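You operate a simulated robot arm through the tools that you are given. There is no shell and no other tool.

You are at the controls of a simulated two-armed robot. One attempt, no reset.

TASK
Put the flat teal cap on the low shelf of the table by the fence. Open the drawer of the long steel table, take the folded cream cloth on the top of the side table and put it away in the inside of the drawer of the long steel table and shut the drawer again. Put two of the folded grey cloths from the top of the steel table with one drawer on the low shelf of the long steel table. Take the bag marked "G752" from the top of the side table and put it on the low shelf of the bag table. Do these in any order. Set down upright: bag.

The check looks at the end state, three seconds after you hand in, the way a careful person would. Anything else that was tipped, shoved, dropped, spilled or broken makes it a failure. Lids that push on must go on centred and level and be pressed home; caps that screw on are set level and turned clockwise until they are tight. Flat cloth is picked up by pressing the open fingertips on it (5 to 10 N) and closing them slowly along it; thin cloth reads only 2 to 8 mm in the jaws.

THE ROBOT
Two 7-joint arms with two-finger parallel grippers on one trunk, on a base that moves. Base frame: it is fixed to the floor where the robot stands at the start and does not move with it; the origin is under the middle of the robot, x ahead of it, y to its left, z up; the surface under the hand at the start is at about z = 0.86. Lengths are in m, angles in rad, forces in N, time in s.
The left shoulder is at the start at [0.06, 0.144, 0.901], the right one opposite. With the tool pointing down near the work surface each hand reaches from about 0.28 to 0.72 m from the robot's upright axis, wherever it stands, measured 20 degrees to its own side. Places, roughly: bag [1, -1.75, 1]; drawer of the long steel table [-3.8, -7.6, 0.7]; flat teal cap (7x6x3 cm) [0.7, 0.1, 0.9]; folded cream cloth (9x7x3 cm) [1.2, -1.6, 0.9]; folded grey cloth (9x7x3 cm) [-6.5, -8.1, 0.9]; inside of the drawer of the long steel table [-3.8, -7.6, 0.7]; low shelf of the bag table [0.6, -2.3, 0.3]; low shelf of the long steel table [-3.9, -7.8, 0.3]; low shelf of the table by the fence [0.7, 0.5, 0.2]. Payload 1.57 kg a hand.
The tool frame of a hand sits at the grasp point between the pads (the TCP): z along the fingers, y along the line on which they close. The tips reach 0.03 m beyond it. Largest opening 0.11 m; finger width 0.024, thickness 0.012; the body of the gripper, 0.048 by 0.112 m, starts 0.078 m behind the TCP.
Orientation is that of the tool frame in the base frame, as a unit quaternion [x, y, z, w]. With the fingers straight down and closing along the base's y, the tool's x points along the base's -x, its y along +y and its z along -z.

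THE INTERFACE
- The arms move only by the tool servo_tool. It takes "left_plan", "right_plan" or both (then of equal length, played together; a hand with none holds still); each is a list of rows, each a list of 7 numbers: the shift along the base's x, y, z in units of 200 mm (1.0 is 200 mm), then the turn, a rotation vector about the base's x, y, z in units of 120 degrees (1.0 is 120 degrees), then the opening in per cent of the stroke, from 0 (shut) to 100 (fully open). In form: [[x, y, z, ax, ay, az, jaw], ...]. A call has 1 to 20 rows; each row is the pose to reach, as a shift and turn from the pose commanded when the call began. A call with a number of a shift or a turn outside -1 to 1 is refused whole. Each row takes 0.2 s and may step no farther than 0.05 m and 0.15 rad from the row before; otherwise, or with a gripper value out of range, the whole call is refused. Where a pose cannot be reached the arm comes as near as it can. A force on the tool above 40 N (or 10 N above the force at the start of the call, whichever is more), or a blocked arm, ends the call early, and 0.2 s more pass. The fingers move at their own pace (about 0.045 m/s each) and stop on an object; they squeeze with about 22 N. The grip force told is the motor's: it shows also when the fingers shut on nothing. Time passes only in rows, and 0.2 s behind the last, so rows that repeat a pose let the fingers close. It gives the time, the measured TCP pose, the force on the tool (base axes), the opening and the grip force at its end, in the units of the frame above (readings bear some noise), with the torque about the TCP (base axes, N m) and any sound that the robot's microphone picked up.
- Cameras (640 x 400 px; columns grow to the right, rows downward): "scene" is now at [0.0313, 0.0319, 1.501]; the picture's right is [0.45, -0.89, 0.00], its down [-0.76, -0.38, -0.53] and it looks along [0.47, 0.24, -0.85] (base axes); focal length 260 px, centre (320, 200). "left" rides on the left gripper at [0.07, -0.016, -0.141] in its tool frame; the picture's right is [0.23, 0.97, 0.00], its down [-0.86, 0.20, -0.48] and it looks along [-0.47, 0.11, 0.88] (tool axes); focal length 222 px, centre (320, 200). "right" rides on the right gripper at [0.07, 0.016, -0.141] in its tool frame; the picture's right is [-0.23, 0.97, 0.00], its down [-0.86, -0.20, -0.48] and it looks along [-0.47, -0.11, 0.88] (tool axes); focal length 222 px, centre (320, 200). There is no depth. A picture from a camera that has moved, and an enlarged one, comes with that camera's place and axes in the base frame and with its lens.
- capture(camera): a new picture of that camera. No time passes.
- slide_trunk(by): slides the trunk up (or, below 0, down) by that many m; the arms and the scene camera ride with it, the base frame stays. It gives what a move gives, with no picture.
- base_move(legs): drives the robot by 1 to 6 legs, each [ahead, left, turn to the left] in m, m and rad, along the robot's own axes; the way and the turn of a leg run together, so that a leg with both is an arc; at most 1.5 m and 3.142 rad a leg. The arms and the cameras ride along, it lands a little off, and it stops where it bumps. It gives what a move gives.
- turn_head(pan, tilt): turns the head with the scene camera to pan (to the left, within 1.501 rad either way) and tilt (down, from -0.506 to 1.204), counted from straight ahead of the robot. It gives what a move gives.
- zoom(camera, box): a new picture of the part [left, top, right, bottom] of that camera's present view, enlarged. No time passes.
- sign_off(): hands the job in; it is judged then, once.

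Nothing tells you exact positions but the pictures and the camera data. Unless the task says otherwise, let go and move clear before handing in.

The tools are called by a JSON object that holds its "name" and its "arguments". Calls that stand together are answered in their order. servo_tool: Moves the arms, as the interface text tells. Its arguments: {"type":"object","properties":{"left_plan":{"type":"array","items":{"type":"array","items":{"type":"number"}}},"right_plan":{"type":"array","items":{"type":"array","items":{"type":"number"}}}},"required":[]} The other tools are called the same way: slide_trunk (by) moves the trunk up or down; base_move (legs) drives the base; turn_head (pan, tilt) turns the head that bears the scene camera; capture (camera) takes a picture; zoom (camera, box) takes an enlarged picture of a part of a camera's view; sign_off () hands the job in.

At the start:

```text
time_s: 0.0
left_position: [0.3165, 0.476, 1.0412]
left_tool_rot: [0.0, 1.0, -0.001, 0.001]
left_wrist_force: [0.2, -0.6, -0.4]
left_moment: [0.04, 0.01, -0.01]
left_opening: 0.1099
left_gripper_force: 0.0
right_position: [0.3903, 0.0181, 1.0411]
right_tool_rot: [-0.001, 1.0, 0.0, 0.0]
right_wrist_force: [-0.2, 0.0, 0.5]
right_moment: [0.04, -0.02, -0.01]
right_opening: 0.1101
right_gripper_force: 0.1
trunk travel left (down, up): [-0.5, 0.09]
robot x, y, heading: [-0.0021, -0.0016, -0.0]
head pan, tilt (commanded): [0.464, 1.011]
```

scene: 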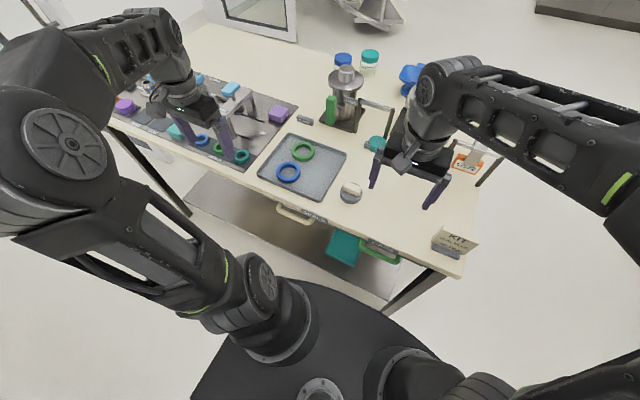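
right: 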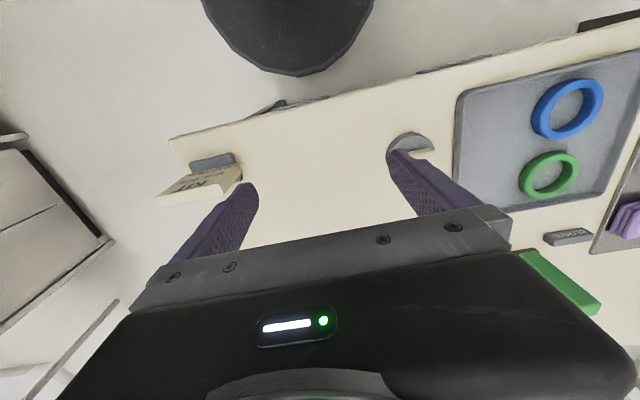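
left: 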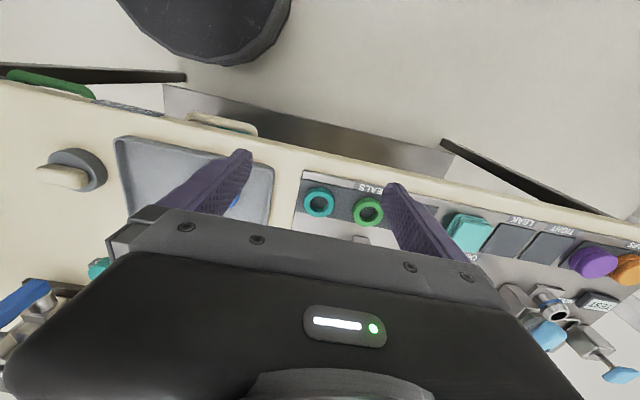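

I see the bench in front of me with parts trays; a teal item sits near the right hand at about [0.7, 0.1, 0.9]. I'll look around with the scene camera first.

{"name": "zoom", "arguments": {"camera": "scene", "box": [240, 40, 500, 280]}}

{"name": "turn_head", "arguments": {"pan": 0.0, "tilt": 0.7}}

{"name": "capture", "arguments": {"camera": "scene"}}

{"name": "turn_head", "arguments": {"pan": -1.1, "tilt": 0.5}}

{"name": "capture", "arguments": {"camera": "scene"}}

```text
1.67 times, centred on (370, 160) of scene
camera zoom: at [0.0313, 0.0319, 1.501], right [0.45, -0.89, 0.0], down [-0.76, -0.38, -0.53], along [0.47, 0.24, -0.85], focal length 434 px, centre (237, 267)
```

zoom: 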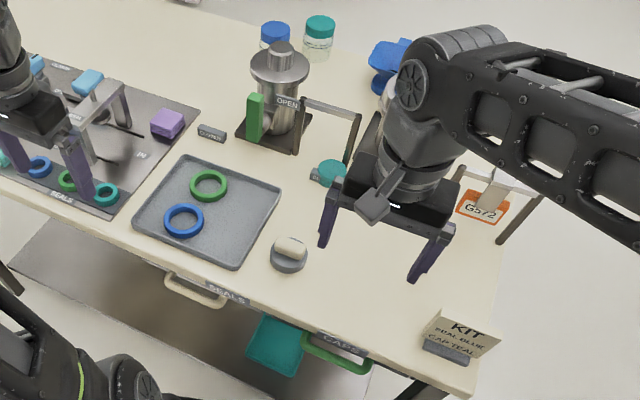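

```text
time_s: 0.9
left_position: [0.3154, 0.4761, 1.042]
left_tool_rot: [0.001, 1.0, 0.0, 0.0]
left_wrist_force: [0.2, -0.5, 1.4]
left_moment: [-0.01, -0.02, 0.03]
left_opening: 0.1098
left_gripper_force: 0.1
right_position: [0.3897, 0.0175, 1.0416]
right_tool_rot: [0.0, 1.0, 0.001, 0.0]
right_wrist_force: [-0.2, -0.2, 0.3]
right_moment: [0.01, 0.04, -0.01]
right_opening: 0.11
right_gripper_force: 0.1
trunk travel left (down, up): [-0.5, 0.09]
robot x, y, heading: [-0.0012, 0.0012, 0.003]
head pan, tilt (commanded): [0.0, 0.7]
```

```text
taken
camera scene: at [0.0545, 0.0011, 1.5251], right [0.0, -1.0, 0.0], down [-0.64, 0.0, -0.76], along [0.76, 0.0, -0.64], focal length 260 px, centre (320, 200)
```

scene: 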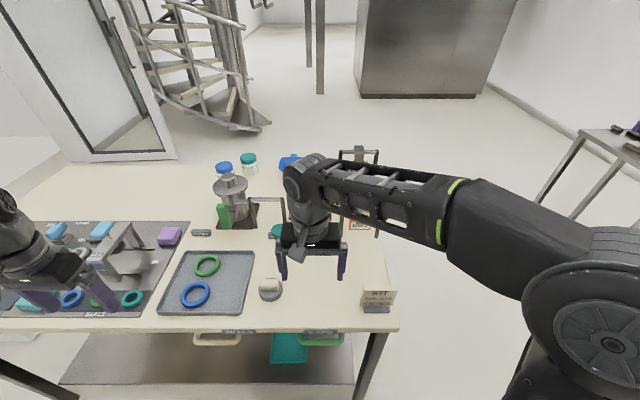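

```text
time_s: 2.2
left_position: [0.3159, 0.475, 1.0408]
left_tool_rot: [0.0, 1.0, 0.0, 0.0]
left_wrist_force: [-0.1, -0.5, -0.3]
left_moment: [-0.01, 0.0, -0.04]
left_opening: 0.1099
left_gripper_force: 0.0
right_position: [0.3897, 0.0173, 1.0417]
right_tool_rot: [0.0, 1.0, 0.0, -0.001]
right_wrist_force: [-0.6, 0.4, -0.5]
right_moment: [0.02, 0.0, -0.02]
right_opening: 0.1102
right_gripper_force: 0.1
trunk travel left (down, up): [-0.5, 0.09]
robot x, y, heading: [-0.0029, 0.0012, 0.001]
head pan, tilt (commanded): [-1.1, 0.499]
```

```text
taken
camera scene: at [0.011, -0.08, 1.5429], right [-0.89, -0.45, 0.0], down [-0.22, 0.43, -0.88], along [0.4, -0.78, -0.48], focal length 260 px, centre (320, 200)
```

scene: 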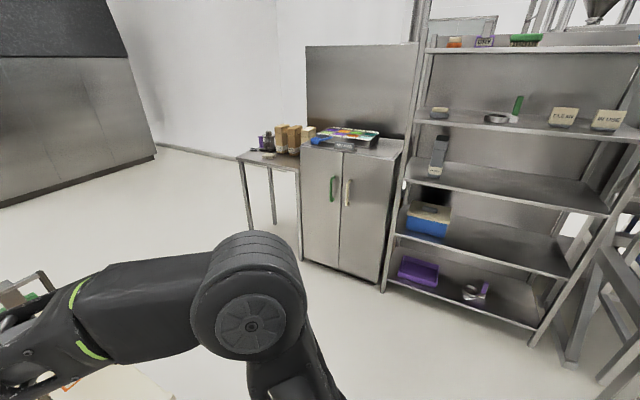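

The bench is "the table by the fence" with a low shelf; to my right is a side table and cabinet and a shelf rack. I'll keep looking around and zoom at the teal cap.

{"name": "turn_head", "arguments": {"pan": -1.5, "tilt": 0.3}}

{"name": "capture", "arguments": {"camera": "scene"}}

{"name": "turn_head", "arguments": {"pan": -0.6, "tilt": 0.4}}

{"name": "capture", "arguments": {"camera": "scene"}}

{"name": "zoom", "arguments": {"camera": "scene", "box": [480, 60, 640, 160]}}

{"name": "turn_head", "arguments": {"pan": 0.3, "tilt": 0.9}}

{"name": "capture", "arguments": {"camera": "scene"}}

{"name": "zoom", "arguments": {"camera": "scene", "box": [240, 60, 480, 210]}}

```text
time_s: 3.1
left_position: [0.3169, 0.4759, 1.0417]
left_tool_rot: [0.0, 1.0, 0.0, 0.0]
left_wrist_force: [0.2, -0.3, 0.3]
left_moment: [0.02, 0.0, -0.05]
left_opening: 0.1103
left_gripper_force: 0.1
right_position: [0.3907, 0.0179, 1.0416]
right_tool_rot: [0.0, 1.0, 0.001, 0.0]
right_wrist_force: [0.3, -0.4, -0.1]
right_moment: [0.0, -0.01, 0.0]
right_opening: 0.11
right_gripper_force: 0.0
trunk travel left (down, up): [-0.5, 0.09]
robot x, y, heading: [-0.0016, -0.0033, 0.002]
head pan, tilt (commanded): [-1.499, 0.3]
```

```text
taken
camera scene: at [-0.0237, -0.0921, 1.5612], right [-1.0, -0.07, 0.0], down [-0.02, 0.3, -0.96], along [0.07, -0.95, -0.3], focal length 260 px, centre (320, 200)
```

scene: 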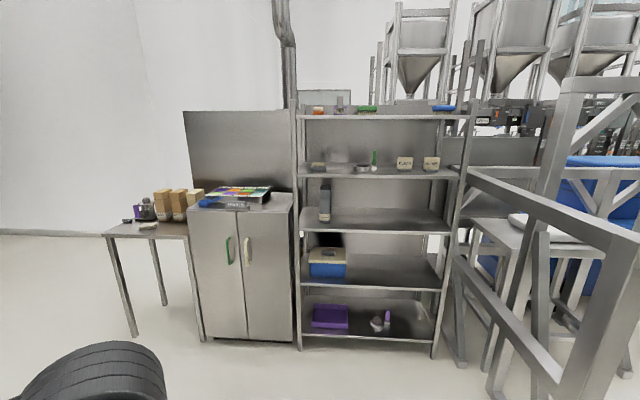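

```text
time_s: 4.3
left_position: [0.3155, 0.4762, 1.0417]
left_tool_rot: [0.0, 1.0, 0.0, 0.0]
left_wrist_force: [-0.2, -0.4, -0.8]
left_moment: [0.02, 0.0, 0.01]
left_opening: 0.1103
left_gripper_force: 0.1
right_position: [0.3898, 0.0172, 1.0415]
right_tool_rot: [0.0, 1.0, 0.001, 0.0]
right_wrist_force: [-0.1, -0.6, -0.1]
right_moment: [0.0, -0.03, -0.01]
right_opening: 0.1102
right_gripper_force: 0.0
trunk travel left (down, up): [-0.5, 0.09]
robot x, y, heading: [0.0007, -0.0041, -0.003]
head pan, tilt (commanded): [-0.6, 0.4]
```

```text
taken
camera scene: at [0.046, -0.0514, 1.552], right [-0.57, -0.82, 0.0], down [-0.32, 0.22, -0.92], along [0.76, -0.52, -0.39], focal length 260 px, centre (320, 200)
```

scene: 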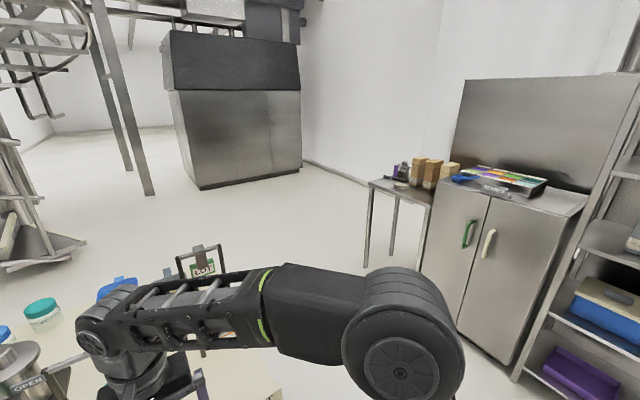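

```text
4.00 times, centred on (560, 110) of scene
camera zoom: at [0.046, -0.0514, 1.552], right [-0.57, -0.82, 0.0], down [-0.32, 0.22, -0.92], along [0.76, -0.52, -0.39], focal length 1041 px, centre (-640, 560)
```

zoom: 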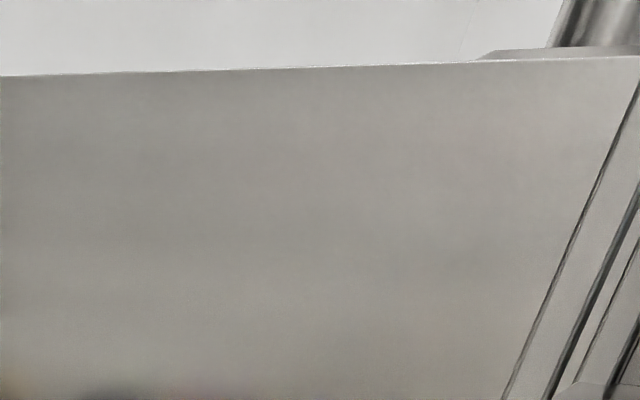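

```text
time_s: 5.5
left_position: [0.3154, 0.4749, 1.0415]
left_tool_rot: [0.0, 1.0, 0.0, -0.001]
left_wrist_force: [-0.2, 0.3, 0.3]
left_moment: [0.0, -0.07, 0.01]
left_opening: 0.1098
left_gripper_force: 0.1
right_position: [0.3895, 0.018, 1.0418]
right_tool_rot: [0.0, 1.0, 0.0, 0.0]
right_wrist_force: [0.8, -0.4, -0.5]
right_moment: [0.01, -0.04, 0.04]
right_opening: 0.11
right_gripper_force: 0.1
trunk travel left (down, up): [-0.5, 0.09]
robot x, y, heading: [0.0001, 0.0024, 0.004]
head pan, tilt (commanded): [0.3, 0.901]
```

```text
taken
camera scene: at [0.0417, 0.0233, 1.509], right [0.29, -0.96, 0.0], down [-0.75, -0.23, -0.62], along [0.59, 0.18, -0.78], focal length 260 px, centre (320, 200)
```

scene: 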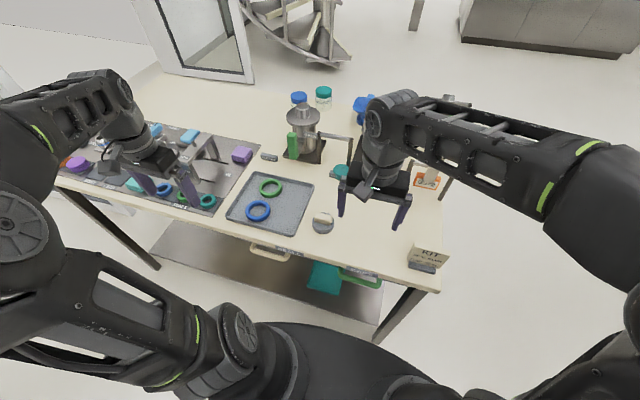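

```text
2.67 times, centred on (360, 135) of scene
camera zoom: at [0.0417, 0.0233, 1.509], right [0.29, -0.96, 0.0], down [-0.75, -0.23, -0.62], along [0.59, 0.18, -0.78], focal length 694 px, centre (213, 373)
```

zoom: 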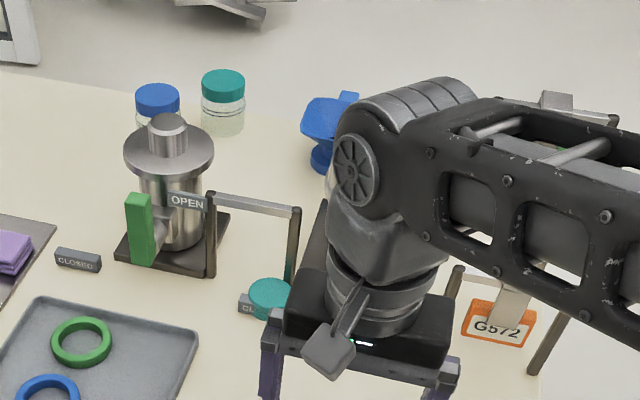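

The round teal item with lug sits at about [0.655, 0.134, 0.88] beside the right hand. I'll move the right hand aside so it can be seen clearly.

{"name": "servo_tool", "arguments": {"right_plan": [[0, -0.2, 0.1, 0, 0, 0, 100], [0, -0.4, 0.2, 0, 0, 0, 100], [0, -0.6, 0.2, 0, 0, 0, 100], [0, -0.8, 0.2, 0, 0, 0, 100], [0, -1.0, 0.2, 0, 0, 0, 100]]}}

{"name": "turn_head", "arguments": {"pan": 0.0, "tilt": 0.85}}

{"name": "capture", "arguments": {"camera": "scene"}}

{"name": "zoom", "arguments": {"camera": "scene", "box": [200, 60, 440, 210]}}

{"name": "capture", "arguments": {"camera": "right"}}

```text
time_s: 6.7
left_position: [0.3161, 0.4761, 1.0422]
left_tool_rot: [0.0, 1.0, 0.0, 0.0]
left_wrist_force: [0.1, -0.4, -0.3]
left_moment: [0.0, -0.03, -0.02]
left_opening: 0.1102
left_gripper_force: 0.0
right_position: [0.3904, -0.1834, 1.0796]
right_tool_rot: [-0.001, 1.0, 0.0, 0.0]
right_wrist_force: [0.5, 0.1, 0.2]
right_moment: [0.0, 0.0, -0.01]
right_opening: 0.1101
right_gripper_force: 0.0
trunk travel left (down, up): [-0.5, 0.09]
robot x, y, heading: [-0.0001, -0.0006, 0.003]
head pan, tilt (commanded): [0.3, 0.901]
```

```text
time_s: 7.5
left_position: [0.3168, 0.4769, 1.041]
left_tool_rot: [0.001, 1.0, 0.0, 0.001]
left_wrist_force: [-1.3, 0.2, -0.3]
left_moment: [0.03, 0.02, -0.01]
left_opening: 0.1102
left_gripper_force: 0.0
right_position: [0.3922, -0.1823, 1.0803]
right_tool_rot: [0.001, 1.0, 0.0, 0.0]
right_wrist_force: [-0.1, -1.1, -0.1]
right_moment: [-0.04, 0.0, -0.01]
right_opening: 0.1099
right_gripper_force: 0.2
trunk travel left (down, up): [-0.5, 0.09]
robot x, y, heading: [-0.0007, 0.0007, 0.0]
head pan, tilt (commanded): [0.0, 0.85]
```

```text
taken
camera scene: at [0.0477, 0.0009, 1.5129], right [0.0, -1.0, 0.0], down [-0.75, 0.0, -0.66], along [0.66, 0.0, -0.75], focal length 260 px, centre (320, 200)
```

scene: 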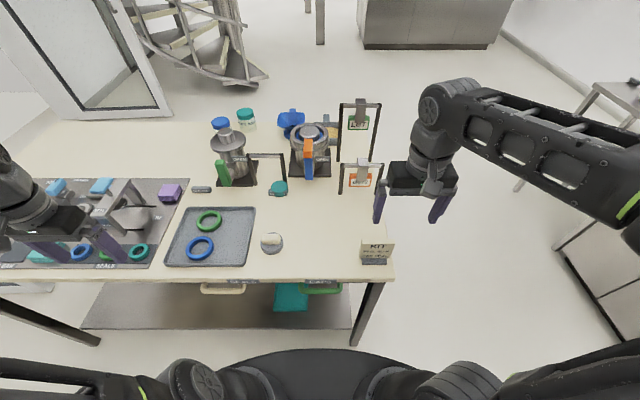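

```text
2.67 times, centred on (320, 135) of scene
camera zoom: at [0.0477, 0.0009, 1.5129], right [0.0, -1.0, 0.0], down [-0.75, 0.0, -0.66], along [0.66, 0.0, -0.75], focal length 694 px, centre (320, 373)
```

zoom: 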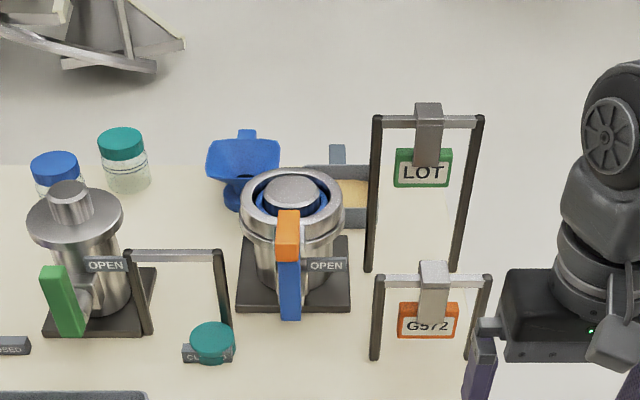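

```text
taken
camera right: at [0.3192, -0.1652, 1.2207], right [0.23, 0.97, 0.0], down [0.86, -0.2, 0.48], along [0.47, -0.11, -0.88], focal length 222 px, centre (320, 200)
```

right: 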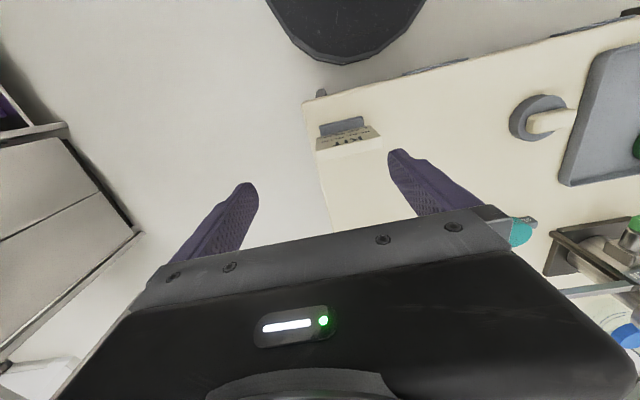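

The flat teal cap is at about [0.652, 0.138] just in front of a hoop, near a small "CLOSED" plaque. I'll zoom in further to see how it sits.

{"name": "zoom", "arguments": {"camera": "scene", "box": [240, 160, 320, 210]}}

{"name": "capture", "arguments": {"camera": "left"}}

{"name": "turn_head", "arguments": {"pan": 0.2, "tilt": 1.2}}

{"name": "zoom", "arguments": {"camera": "scene", "box": [200, 50, 440, 200]}}

{"name": "zoom", "arguments": {"camera": "scene", "box": [280, 60, 360, 110]}}

```text
8.00 times, centred on (280, 185) of scene
camera zoom: at [0.0477, 0.0009, 1.5129], right [0.0, -1.0, 0.0], down [-0.75, 0.0, -0.66], along [0.66, 0.0, -0.75], focal length 2082 px, centre (640, 320)
```

zoom: 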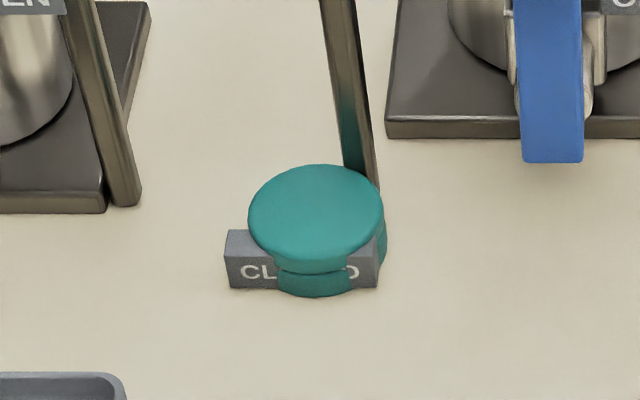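

```text
taken
camera left: at [0.2476, 0.4592, 1.1825], right [-0.23, 0.97, 0.0], down [0.86, 0.2, 0.48], along [0.47, 0.11, -0.88], focal length 222 px, centre (320, 200)
```

left: 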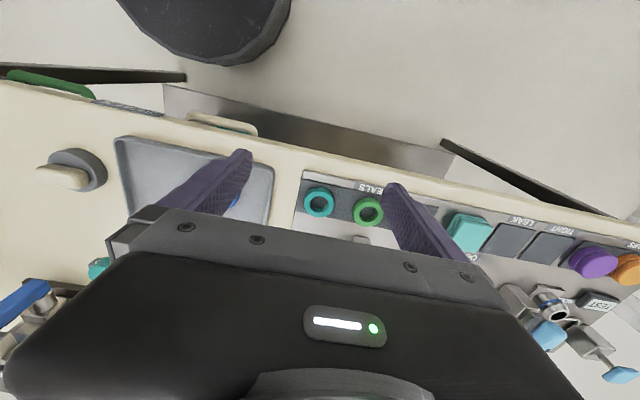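

```text
time_s: 8.3
left_position: [0.316, 0.4772, 1.0417]
left_tool_rot: [0.001, 1.0, 0.0, 0.0]
left_wrist_force: [-0.2, 1.2, 0.8]
left_moment: [-0.03, -0.01, 0.01]
left_opening: 0.1099
left_gripper_force: 0.0
right_position: [0.391, -0.1821, 1.079]
right_tool_rot: [0.0, 1.0, 0.0, 0.0]
right_wrist_force: [0.5, -0.7, -0.1]
right_moment: [0.0, 0.0, 0.01]
right_opening: 0.1102
right_gripper_force: 0.1
trunk travel left (down, up): [-0.5, 0.09]
robot x, y, heading: [-0.001, 0.0037, -0.0]
head pan, tilt (commanded): [0.201, 1.201]
```

```text
2.67 times, centred on (320, 125) of scene
camera zoom: at [0.0244, 0.0121, 1.4892], right [0.2, -0.98, 0.0], down [-0.91, -0.19, -0.36], along [0.36, 0.07, -0.93], focal length 694 px, centre (320, 400)
```

zoom: 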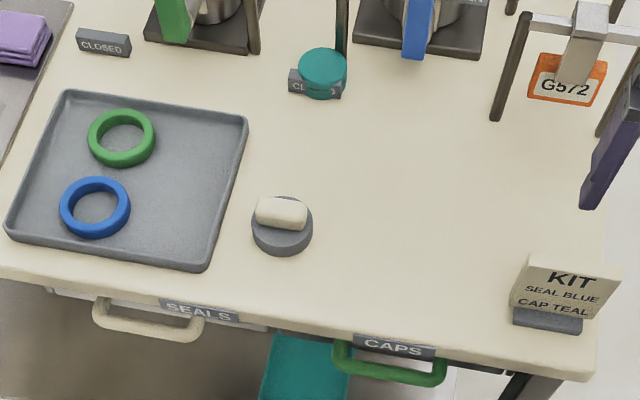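

```text
8.00 times, centred on (320, 85) of scene
camera zoom: at [0.0244, 0.0121, 1.4892], right [0.2, -0.98, 0.0], down [-0.91, -0.19, -0.36], along [0.36, 0.07, -0.93], focal length 2082 px, centre (320, 1120)
```

zoom: 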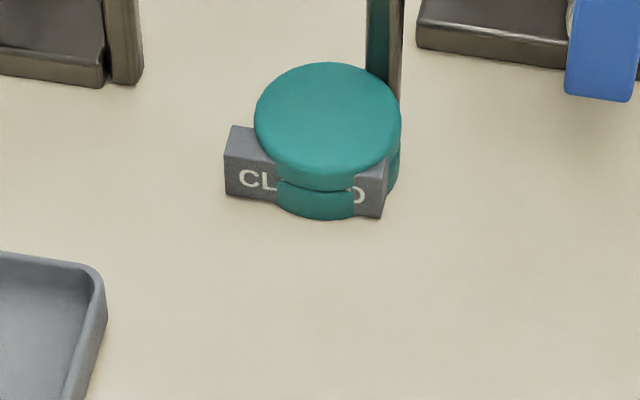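

The cap stands at about [0.655, 0.136], top near z 0.89. I'll take it with the left hand, pitched 45° forward so that the same grip can later reach onto the low shelf.

{"name": "servo_tool", "arguments": {"left_plan": [[0, -0.2, 0.1, 0, -0.065, 0, 100], [0, -0.4, 0.2, 0, -0.13, 0, 100], [0, -0.6, 0.25, 0, -0.19, 0, 100], [0, -0.8, 0.3, 0, -0.255, 0, 100], [0, -1.0, 0.3, 0, -0.315, 0, 100], [0, -1.0, 0.3, 0, -0.375, 0, 100]]}}

{"name": "servo_tool", "arguments": {"left_plan": [[0.1, -0.18, 0, 0, 0, 0, 100], [0.25, -0.36, 0, 0, 0, 0, 100], [0.4, -0.5, 0, 0, 0, 0, 100], [0.55, -0.6, 0, 0, 0, 0, 100], [0.75, -0.7, 0, 0, 0, 0, 100], [0.95, -0.7, -0.1, 0, 0, 0, 100]]}}

{"name": "turn_head", "arguments": {"pan": 0.0, "tilt": 0.85}}

{"name": "capture", "arguments": {"camera": "scene"}}

{"name": "capture", "arguments": {"camera": "left"}}

```text
time_s: 9.7
left_position: [0.3189, 0.2756, 1.1066]
left_tool_rot: [0.0, 0.924, 0.0, 0.382]
left_wrist_force: [0.8, -0.2, 0.2]
left_moment: [-0.01, 0.01, 0.03]
left_opening: 0.1102
left_gripper_force: 0.0
left hand out of reach, approached as far as the arm can: row 6
right_position: [0.3897, -0.1833, 1.0804]
right_tool_rot: [-0.001, 1.0, 0.0, 0.0]
right_wrist_force: [0.2, 0.0, -0.3]
right_moment: [-0.03, 0.0, 0.01]
right_opening: 0.1099
right_gripper_force: 0.1
trunk travel left (down, up): [-0.5, 0.09]
robot x, y, heading: [-0.0001, 0.0019, 0.0]
head pan, tilt (commanded): [0.201, 1.201]
```

```text
time_s: 11.1
left_position: [0.5079, 0.1377, 1.086]
left_tool_rot: [-0.001, 0.924, -0.001, 0.382]
left_wrist_force: [0.0, 0.1, -0.2]
left_moment: [0.02, 0.0, -0.01]
left_opening: 0.1099
left_gripper_force: 0.0
right_position: [0.3912, -0.1822, 1.0791]
right_tool_rot: [0.0, 1.0, 0.0, -0.001]
right_wrist_force: [-0.7, 0.5, -0.5]
right_moment: [0.0, 0.0, -0.02]
right_opening: 0.1101
right_gripper_force: 0.1
trunk travel left (down, up): [-0.5, 0.09]
robot x, y, heading: [0.0012, -0.0021, -0.002]
head pan, tilt (commanded): [0.201, 1.201]
```

```text
time_s: 12.0
left_position: [0.5074, 0.1366, 1.0856]
left_tool_rot: [0.0, 0.924, 0.0, 0.382]
left_wrist_force: [0.7, 0.7, -0.6]
left_moment: [0.01, 0.02, -0.03]
left_opening: 0.11
left_gripper_force: 0.0
right_position: [0.3912, -0.1819, 1.0789]
right_tool_rot: [0.0, 1.0, 0.0, -0.001]
right_wrist_force: [-0.3, 1.1, 0.0]
right_moment: [-0.02, -0.01, -0.04]
right_opening: 0.1099
right_gripper_force: 0.1
trunk travel left (down, up): [-0.5, 0.09]
robot x, y, heading: [0.0021, 0.0028, 0.0]
head pan, tilt (commanded): [0.0, 0.85]
```

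```text
taken
camera scene: at [0.0477, 0.001, 1.5128], right [0.0, -1.0, 0.0], down [-0.75, 0.0, -0.66], along [0.66, 0.0, -0.75], focal length 260 px, centre (320, 200)
```

scene: 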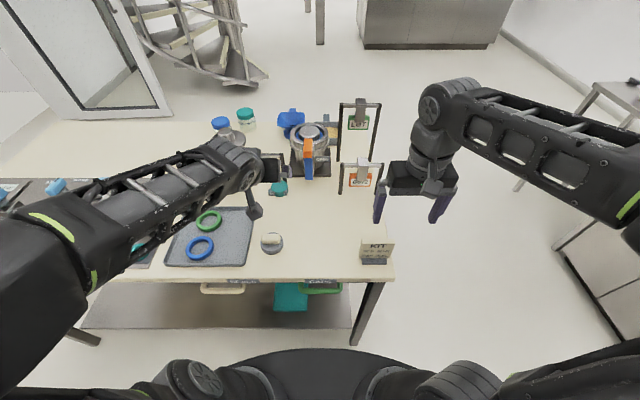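

```text
taken
camera left: at [0.3587, 0.1202, 1.1366], right [-0.16, 0.97, -0.16], down [0.27, 0.2, 0.94], along [0.95, 0.11, -0.29], focal length 222 px, centre (320, 200)
```

left: 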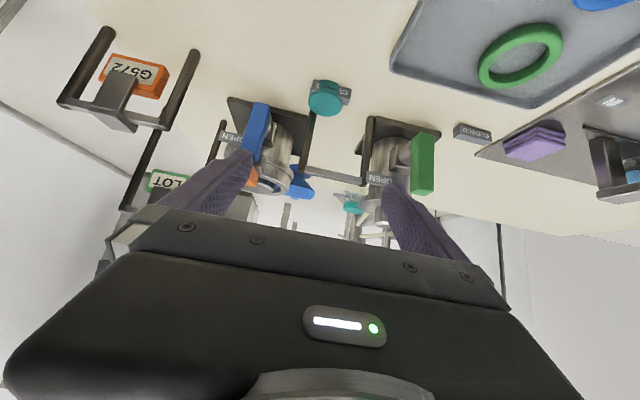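

The cap shows clearly in the left wrist camera, consistent with [0.65, 0.135]. I'll go down to a pre-grasp in front of and above it.

{"name": "servo_tool", "arguments": {"left_plan": [[0.1, 0, -0.2, 0, 0, 0, 100], [0.2, 0, -0.4, 0, 0, 0, 100], [0.2875, 0, -0.608, 0, 0, 0, 100], [0.4, 0, -0.72, 0, 0, 0, 100]]}}

{"name": "capture", "arguments": {"camera": "left"}}

{"name": "zoom", "arguments": {"camera": "scene", "box": [200, 100, 360, 200]}}

```text
time_s: 13.0
left_position: [0.5886, 0.1369, 0.94]
left_tool_rot: [0.0, 0.924, 0.0, 0.383]
left_wrist_force: [0.3, -0.6, -0.4]
left_moment: [-0.02, -0.01, -0.02]
left_opening: 0.11
left_gripper_force: 0.1
right_position: [0.3912, -0.1824, 1.0799]
right_tool_rot: [-0.001, 1.0, 0.0, 0.001]
right_wrist_force: [0.3, -0.6, 0.3]
right_moment: [-0.02, 0.06, 0.01]
right_opening: 0.1098
right_gripper_force: 0.1
trunk travel left (down, up): [-0.5, 0.09]
robot x, y, heading: [-0.0001, 0.001, -0.003]
head pan, tilt (commanded): [0.0, 0.85]
```

```text
taken
camera left: at [0.4396, 0.1214, 0.99], right [-0.16, 0.97, -0.16], down [0.27, 0.2, 0.94], along [0.95, 0.11, -0.29], focal length 222 px, centre (320, 200)
```

left: 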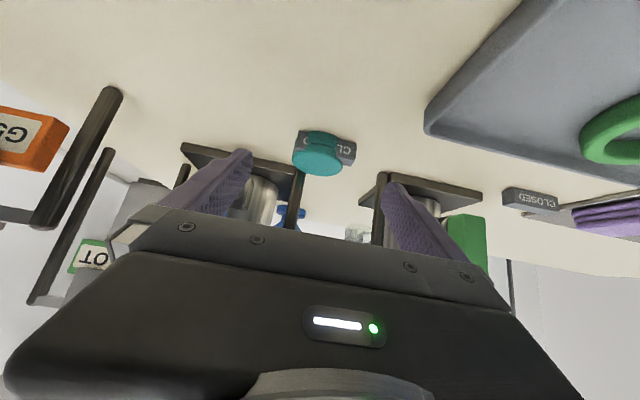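

```text
4.00 times, centred on (280, 150) of scene
camera zoom: at [0.0486, 0.0009, 1.5129], right [0.0, -1.0, 0.0], down [-0.75, 0.0, -0.66], along [0.66, 0.0, -0.75], focal length 1041 px, centre (480, 400)
```

zoom: 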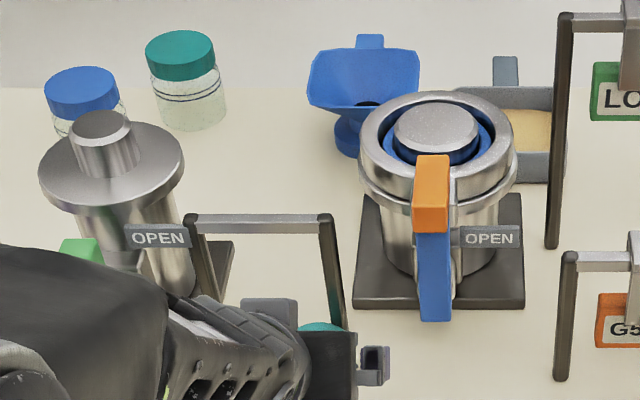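

The cap is centred between the fingers. I'll advance the last 7 cm along the approach and close on it.

{"name": "servo_tool", "arguments": {"left_plan": [[0.12, -0.005, -0.12, 0, 0, 0, 100], [0.242, -0.005, -0.232, 0, 0, 0, 100], [0.242, -0.005, -0.232, 0, 0, 0, 100]]}}

{"name": "capture", "arguments": {"camera": "left"}}

```text
time_s: 13.8
left_position: [0.637, 0.1353, 0.8942]
left_tool_rot: [0.0, 0.924, 0.0, 0.382]
left_wrist_force: [0.1, 0.4, -0.1]
left_moment: [-0.03, 0.0, -0.02]
left_opening: 0.1098
left_gripper_force: 0.0
right_position: [0.3905, -0.1822, 1.0794]
right_tool_rot: [0.0, 1.0, -0.001, 0.0]
right_wrist_force: [0.6, 0.5, 0.0]
right_moment: [0.05, 0.0, 0.05]
right_opening: 0.11
right_gripper_force: 0.1
trunk travel left (down, up): [-0.5, 0.09]
robot x, y, heading: [0.0042, 0.0008, 0.003]
head pan, tilt (commanded): [0.0, 0.85]
```

```text
taken
camera left: at [0.4886, 0.1185, 0.9443], right [-0.16, 0.97, -0.16], down [0.27, 0.2, 0.94], along [0.95, 0.11, -0.29], focal length 222 px, centre (320, 200)
```

left: 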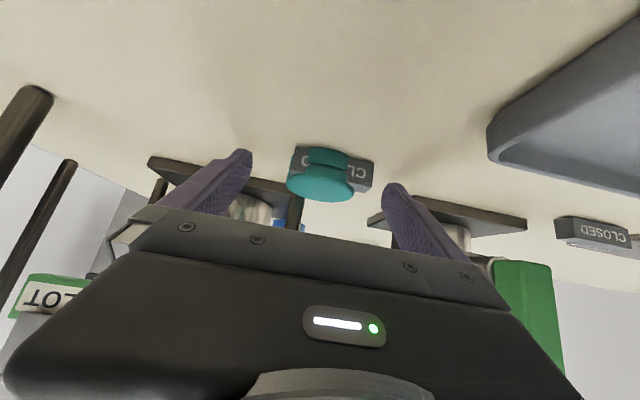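

Tips are alongside the cap's middle. Closing now.

{"name": "servo_tool", "arguments": {"left_plan": [[0, 0, 0, 0, 0, 0, 70], [0, 0, 0, 0, 0, 0, 50], [0, 0, 0, 0, 0, 0, 35], [0, 0, 0, 0, 0, 0, 20], [0, 0, 0, 0, 0, 0, 20]]}}

{"name": "capture", "arguments": {"camera": "left"}}

```text
time_s: 15.0
left_position: [0.6365, 0.1364, 0.8943]
left_tool_rot: [0.0, 0.924, 0.0, 0.382]
left_wrist_force: [0.2, 0.8, 1.1]
left_moment: [0.03, 0.01, 0.0]
left_opening: 0.058
left_gripper_force: 22.2
right_position: [0.3908, -0.1829, 1.0799]
right_tool_rot: [0.0, 1.0, 0.0, 0.0]
right_wrist_force: [0.2, 0.2, 0.6]
right_moment: [-0.01, 0.03, 0.01]
right_opening: 0.11
right_gripper_force: 0.2
trunk travel left (down, up): [-0.5, 0.09]
robot x, y, heading: [0.0012, 0.0001, 0.002]
head pan, tilt (commanded): [0.0, 0.85]
```

```text
taken
camera left: at [0.4885, 0.1186, 0.9445], right [-0.16, 0.97, -0.16], down [0.27, 0.2, 0.94], along [0.95, 0.11, -0.29], focal length 222 px, centre (320, 200)
```

left: 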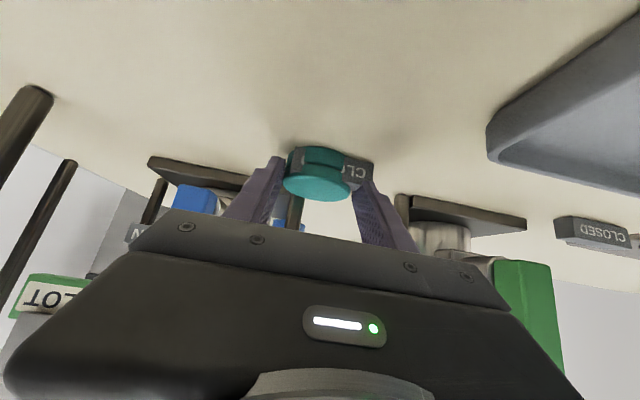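

The jaws stopped at 58 mm with 22 N, the cap's width. Lifting straight up.

{"name": "servo_tool", "arguments": {"left_plan": [[0, 0, 0.08, 0, 0, 0, 20], [0, 0, 0.2, 0, 0, 0, 20], [0, 0, 0.4, 0, 0, 0, 20], [0, 0, 0.6, 0, 0, 0, 20]]}}

{"name": "capture", "arguments": {"camera": "left"}}

{"name": "zoom", "arguments": {"camera": "scene", "box": [200, 100, 360, 200]}}

```text
time_s: 16.0
left_position: [0.6354, 0.1362, 1.0144]
left_tool_rot: [-0.001, 0.925, 0.001, 0.38]
left_wrist_force: [-0.5, -0.1, -9.6]
left_moment: [-0.02, 0.55, 0.04]
left_opening: 0.0549
left_gripper_force: 21.9
right_position: [0.3908, -0.1825, 1.0788]
right_tool_rot: [0.0, 1.0, 0.0, 0.0]
right_wrist_force: [-1.1, 0.2, 0.6]
right_moment: [-0.04, -0.05, -0.01]
right_opening: 0.1102
right_gripper_force: 0.1
trunk travel left (down, up): [-0.5, 0.09]
robot x, y, heading: [-0.0028, -0.0, 0.002]
head pan, tilt (commanded): [0.0, 0.85]
```

```text
taken
camera left: at [0.4871, 0.1194, 1.0654], right [-0.16, 0.97, -0.16], down [0.27, 0.2, 0.94], along [0.95, 0.11, -0.3], focal length 222 px, centre (320, 200)
```

left: 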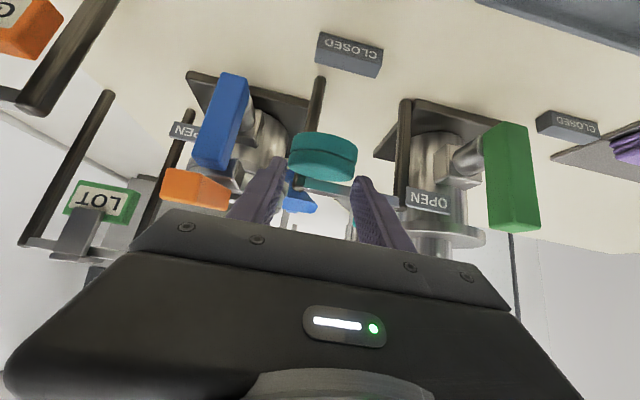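

```text
4.00 times, centred on (280, 150) of scene
camera zoom: at [0.0485, 0.0012, 1.5126], right [0.0, -1.0, 0.0], down [-0.75, 0.0, -0.66], along [0.66, 0.0, -0.75], focal length 1041 px, centre (480, 400)
```

zoom: 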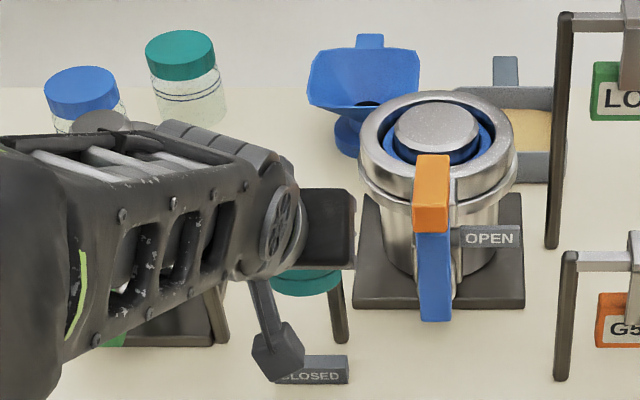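

It lifted, but it is heavy (about 10 N) and may have pivoted in the grip. I'll zoom in to inspect it.

{"name": "zoom", "arguments": {"camera": "left", "box": [240, 100, 400, 200]}}

```text
4.00 times, centred on (320, 150) of left
camera zoom: at [0.4871, 0.1194, 1.0654], right [-0.16, 0.97, -0.16], down [0.27, 0.2, 0.94], along [0.95, 0.11, -0.3], focal length 888 px, centre (320, 400)
```

zoom: 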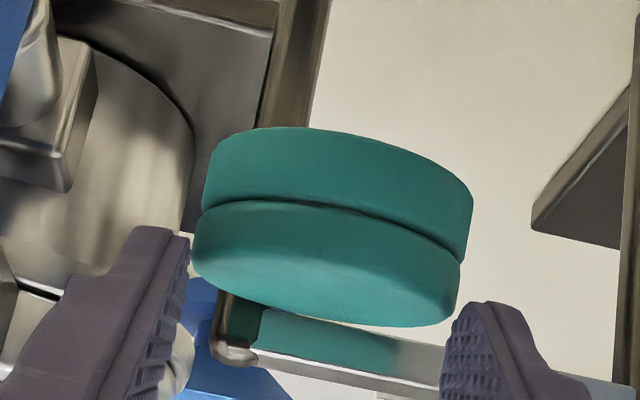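

The cap is held only near its edge at the very fingertips and has sagged. I'll set it gently back down where it was and regrasp deeper.

{"name": "servo_tool", "arguments": {"left_plan": [[0, 0, -0.1, 0, 0, 0, 20], [0, 0, -0.2, 0, 0, 0, 20], [0, 0, -0.3, 0, 0, 0, 20], [0, 0, -0.38, 0, 0, 0, 20], [0, 0, -0.42, 0, 0, 0, 20]]}}

{"name": "zoom", "arguments": {"camera": "left", "box": [240, 100, 400, 200]}}

```text
time_s: 17.2
left_position: [0.6374, 0.1358, 0.931]
left_tool_rot: [0.0, 0.924, 0.0, 0.383]
left_wrist_force: [0.3, -0.7, -0.2]
left_moment: [-0.04, 0.01, 0.03]
left_opening: 0.0546
left_gripper_force: 22.3
right_position: [0.3914, -0.1829, 1.0804]
right_tool_rot: [0.0, 1.0, 0.0, 0.0]
right_wrist_force: [0.1, -0.6, 0.0]
right_moment: [-0.02, -0.01, -0.01]
right_opening: 0.11
right_gripper_force: 0.1
trunk travel left (down, up): [-0.5, 0.09]
robot x, y, heading: [-0.0045, -0.0014, -0.002]
head pan, tilt (commanded): [0.0, 0.85]
```

```text
4.00 times, centred on (320, 150) of left
camera zoom: at [0.4882, 0.1191, 0.9807], right [-0.16, 0.97, -0.16], down [0.27, 0.2, 0.94], along [0.95, 0.11, -0.29], focal length 888 px, centre (320, 400)
```

zoom: 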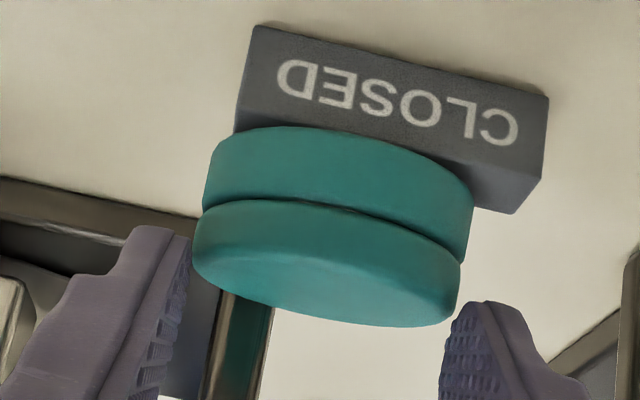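

The force vanished after lowering, so the cap itself is light: its rim had caught under the hoop's bar while lifting and slid in the grip. I'll draw it back out from under the bar, toward clear table at about [0.56, 0.07].

{"name": "servo_tool", "arguments": {"left_plan": [[-0.1, 0, 0.05, 0, 0, 0, 20], [-0.25, -0.05, 0.1, 0, 0, 0, 20], [-0.4, -0.2, 0.15, 0, 0, 0, 20], [-0.46, -0.35, 0.2, 0, 0, 0, 20]]}}

{"name": "zoom", "arguments": {"camera": "left", "box": [160, 50, 480, 250]}}

{"name": "zoom", "arguments": {"camera": "scene", "box": [200, 100, 360, 200]}}

```text
time_s: 18.2
left_position: [0.5428, 0.0677, 0.9735]
left_tool_rot: [0.0, 0.924, 0.001, 0.383]
left_wrist_force: [0.9, 0.0, -0.5]
left_moment: [0.05, 0.05, 0.02]
left_opening: 0.0545
left_gripper_force: 22.2
right_position: [0.3907, -0.1828, 1.0795]
right_tool_rot: [0.0, 1.0, -0.001, 0.0]
right_wrist_force: [0.4, 0.0, -0.2]
right_moment: [-0.01, 0.0, 0.02]
right_opening: 0.1097
right_gripper_force: 0.1
trunk travel left (down, up): [-0.5, 0.09]
robot x, y, heading: [0.0019, -0.0012, -0.004]
head pan, tilt (commanded): [0.0, 0.85]
```

```text
2.00 times, centred on (320, 150) of left
camera zoom: at [0.3946, 0.0504, 1.0233], right [-0.16, 0.97, -0.16], down [0.27, 0.2, 0.94], along [0.95, 0.11, -0.29], focal length 444 px, centre (320, 300)
```

zoom: 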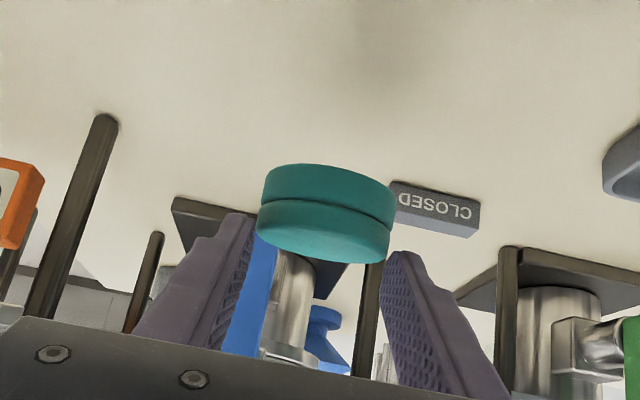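

```text
4.00 times, centred on (280, 150) of scene
camera zoom: at [0.0476, 0.0003, 1.5129], right [0.0, -1.0, 0.0], down [-0.75, 0.0, -0.66], along [0.66, 0.0, -0.75], focal length 1041 px, centre (480, 400)
```

zoom: 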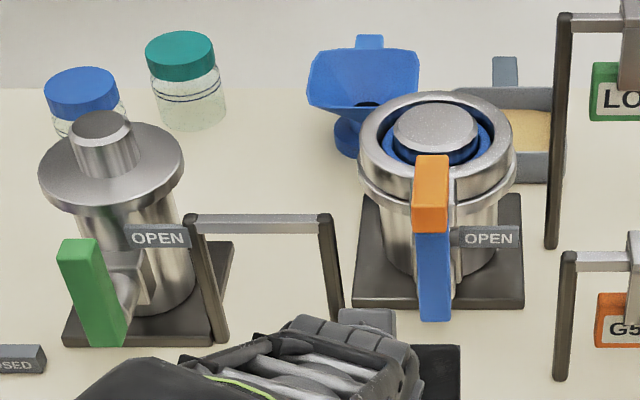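

The hoop and everything else are unmoved. I'll lower the cap onto clear table and press it lightly so that it levels, then look.

{"name": "servo_tool", "arguments": {"left_plan": [[0, 0, -0.15, 0, 0, 0, 20], [0, 0, -0.25, 0, 0, 0, 20], [0, 0, -0.28, 0, 0, 0, 20], [0, 0, -0.3, 0, 0, 0, 20]]}}

{"name": "zoom", "arguments": {"camera": "left", "box": [160, 50, 480, 250]}}

```text
time_s: 19.2
left_position: [0.5439, 0.0665, 0.9129]
left_tool_rot: [0.0, 0.923, 0.0, 0.386]
left_wrist_force: [-2.2, 5.8, 18.1]
left_moment: [0.39, -0.8, 0.29]
left_opening: 0.0548
left_gripper_force: 22.5
right_position: [0.3885, -0.1823, 1.08]
right_tool_rot: [-0.001, 1.0, -0.001, 0.001]
right_wrist_force: [0.3, -0.1, 0.3]
right_moment: [-0.02, 0.03, 0.01]
right_opening: 0.1101
right_gripper_force: 0.0
trunk travel left (down, up): [-0.5, 0.09]
robot x, y, heading: [-0.0012, -0.0029, 0.007]
head pan, tilt (commanded): [0.0, 0.85]
```

```text
2.00 times, centred on (320, 150) of left
camera zoom: at [0.3955, 0.05, 0.963], right [-0.16, 0.97, -0.16], down [0.26, 0.2, 0.94], along [0.95, 0.11, -0.29], focal length 444 px, centre (320, 300)
```

zoom: 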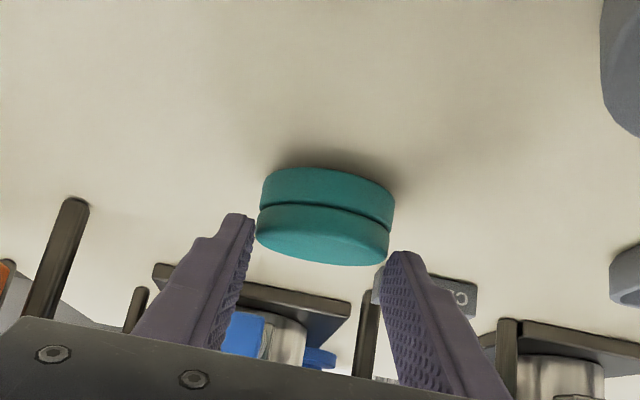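

It is pressed onto the table (18 N). I'll ease up a few mm and open the jaws.

{"name": "servo_tool", "arguments": {"left_plan": [[0, 0, 0.012, 0, 0, 0, 20], [0, 0, 0.015, 0, 0, 0, 20], [0, 0, 0.015, 0, 0, 0, 60], [0, 0, 0.015, 0, 0, 0, 100], [0, 0, 0.015, 0, 0, 0, 100], [0, 0, 0.015, 0, 0, 0, 100]]}}

{"name": "zoom", "arguments": {"camera": "left", "box": [160, 50, 480, 250]}}

```text
time_s: 20.6
left_position: [0.5435, 0.0669, 0.9145]
left_tool_rot: [0.0, 0.924, 0.0, 0.383]
left_wrist_force: [0.7, 0.2, 0.1]
left_moment: [0.02, -0.01, -0.03]
left_opening: 0.11
left_gripper_force: 0.1
right_position: [0.3918, -0.1829, 1.0793]
right_tool_rot: [0.0, 1.0, 0.0, 0.0]
right_wrist_force: [0.6, 0.1, 0.5]
right_moment: [0.0, 0.01, 0.02]
right_opening: 0.1101
right_gripper_force: 0.1
trunk travel left (down, up): [-0.5, 0.09]
robot x, y, heading: [-0.0008, -0.003, -0.003]
head pan, tilt (commanded): [0.0, 0.85]
```

```text
2.00 times, centred on (320, 150) of left
camera zoom: at [0.3961, 0.0491, 0.9642], right [-0.16, 0.97, -0.16], down [0.27, 0.2, 0.94], along [0.95, 0.11, -0.29], focal length 444 px, centre (320, 300)
```

zoom: 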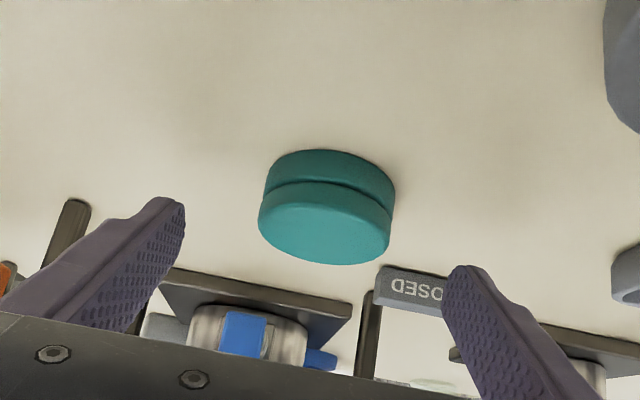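

The cap lies flat now at about [0.566, 0.067]. I'll go lower and further in before closing again.

{"name": "servo_tool", "arguments": {"left_plan": [[0.02, 0, -0.07, 0, 0, 0, 100], [0.05, 0, -0.11, 0, 0, 0, 100], [0.055, 0, -0.125, 0, 0, 0, 100]]}}

{"name": "zoom", "arguments": {"camera": "left", "box": [160, 50, 480, 250]}}

```text
time_s: 21.4
left_position: [0.5557, 0.0665, 0.8891]
left_tool_rot: [0.0, 0.923, -0.001, 0.384]
left_wrist_force: [-3.6, 0.4, 8.6]
left_moment: [0.17, 0.0, 0.03]
left_opening: 0.1094
left_gripper_force: 0.0
right_position: [0.3895, -0.1822, 1.0792]
right_tool_rot: [0.0, 1.0, 0.0, 0.001]
right_wrist_force: [0.5, -0.3, -0.1]
right_moment: [0.01, 0.01, -0.04]
right_opening: 0.11
right_gripper_force: 0.1
trunk travel left (down, up): [-0.5, 0.09]
robot x, y, heading: [-0.0005, -0.001, 0.001]
head pan, tilt (commanded): [0.0, 0.85]
```

```text
2.00 times, centred on (320, 150) of left
camera zoom: at [0.4071, 0.05, 0.9393], right [-0.16, 0.97, -0.16], down [0.26, 0.2, 0.94], along [0.95, 0.11, -0.29], focal length 444 px, centre (320, 300)
```

zoom: 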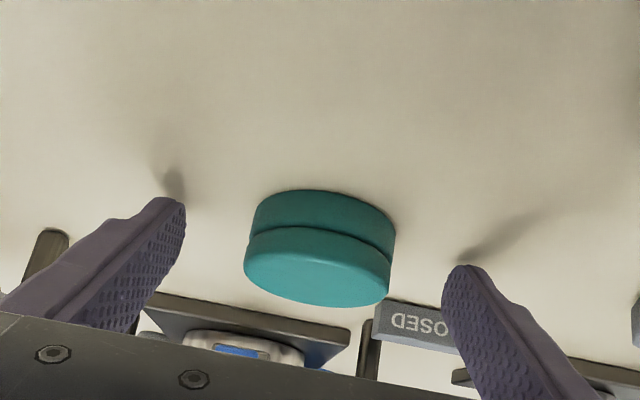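

The fingertips just touch the table (table z ≈ 0.860). I'll rise 3 mm, advance 4 mm and close.

{"name": "servo_tool", "arguments": {"left_plan": [[0.02, 0, 0.018, 0, 0, 0, 100], [0.02, 0, 0.018, 0, 0, 0, 75], [0.02, 0, 0.018, 0, 0, 0, 55], [0.02, 0, 0.018, 0, 0, 0, 40], [0.02, 0, 0.018, 0, 0, 0, 20], [0.02, 0, 0.018, 0, 0, 0, 20]]}}

{"name": "zoom", "arguments": {"camera": "left", "box": [160, 50, 480, 250]}}

```text
time_s: 22.8
left_position: [0.5591, 0.0668, 0.8923]
left_tool_rot: [0.001, 0.924, -0.001, 0.383]
left_wrist_force: [-1.0, -1.2, 0.0]
left_moment: [-0.03, -0.01, 0.0]
left_opening: 0.0601
left_gripper_force: 21.9
right_position: [0.3905, -0.1836, 1.0798]
right_tool_rot: [-0.001, 1.0, 0.0, 0.001]
right_wrist_force: [0.6, -0.6, -1.3]
right_moment: [-0.02, -0.01, -0.02]
right_opening: 0.11
right_gripper_force: 0.0
trunk travel left (down, up): [-0.5, 0.09]
robot x, y, heading: [0.0025, 0.0015, -0.001]
head pan, tilt (commanded): [0.0, 0.85]
```

```text
2.00 times, centred on (320, 150) of left
camera zoom: at [0.4114, 0.0497, 0.9426], right [-0.16, 0.97, -0.16], down [0.27, 0.2, 0.94], along [0.95, 0.11, -0.29], focal length 444 px, centre (320, 300)
```

zoom: 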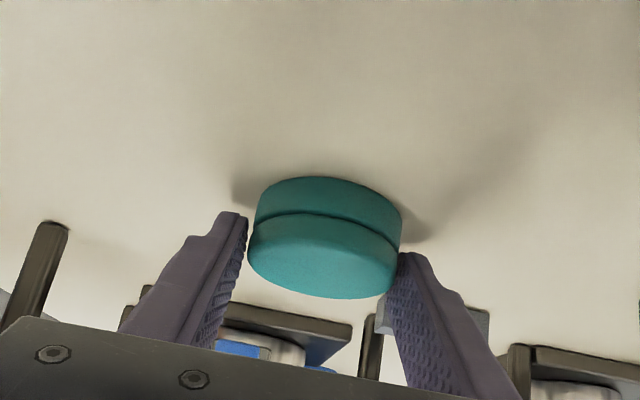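

Jaws at 60 mm — on the full diameter now. Lifting.

{"name": "servo_tool", "arguments": {"left_plan": [[0, 0, 0.08, 0, 0, 0, 20], [0, 0, 0.2, 0, 0, 0, 20], [-0.1, 0, 0.4, 0, 0, 0, 20], [-0.2, 0, 0.6, 0, 0, 0, 20], [-0.3, 0, 0.8, 0, 0, 0, 20]]}}

{"name": "zoom", "arguments": {"camera": "left", "box": [160, 50, 480, 250]}}

```text
time_s: 24.0
left_position: [0.4971, 0.0663, 1.0531]
left_tool_rot: [-0.001, 0.924, 0.001, 0.383]
left_wrist_force: [0.0, -0.9, -1.5]
left_moment: [-0.04, 0.03, 0.02]
left_opening: 0.06
left_gripper_force: 21.7
right_position: [0.3906, -0.1827, 1.0793]
right_tool_rot: [0.0, 1.0, 0.0, 0.001]
right_wrist_force: [0.0, 0.1, 0.1]
right_moment: [-0.03, -0.04, 0.0]
right_opening: 0.1102
right_gripper_force: 0.0
trunk travel left (down, up): [-0.5, 0.09]
robot x, y, heading: [-0.0004, -0.0018, 0.003]
head pan, tilt (commanded): [0.0, 0.85]
```

```text
2.00 times, centred on (320, 150) of left
camera zoom: at [0.3499, 0.0499, 1.103], right [-0.16, 0.97, -0.16], down [0.27, 0.2, 0.94], along [0.95, 0.11, -0.29], focal length 444 px, centre (320, 300)
```

zoom: 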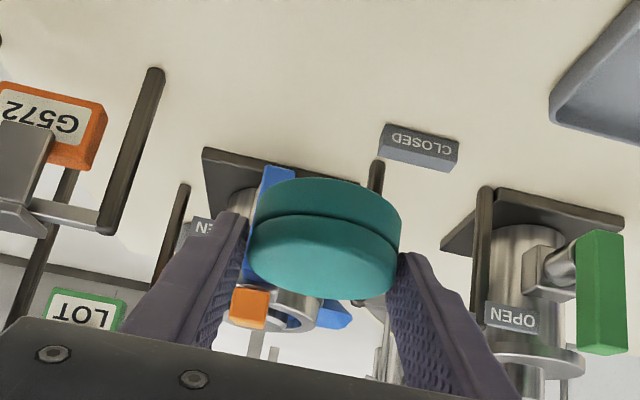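

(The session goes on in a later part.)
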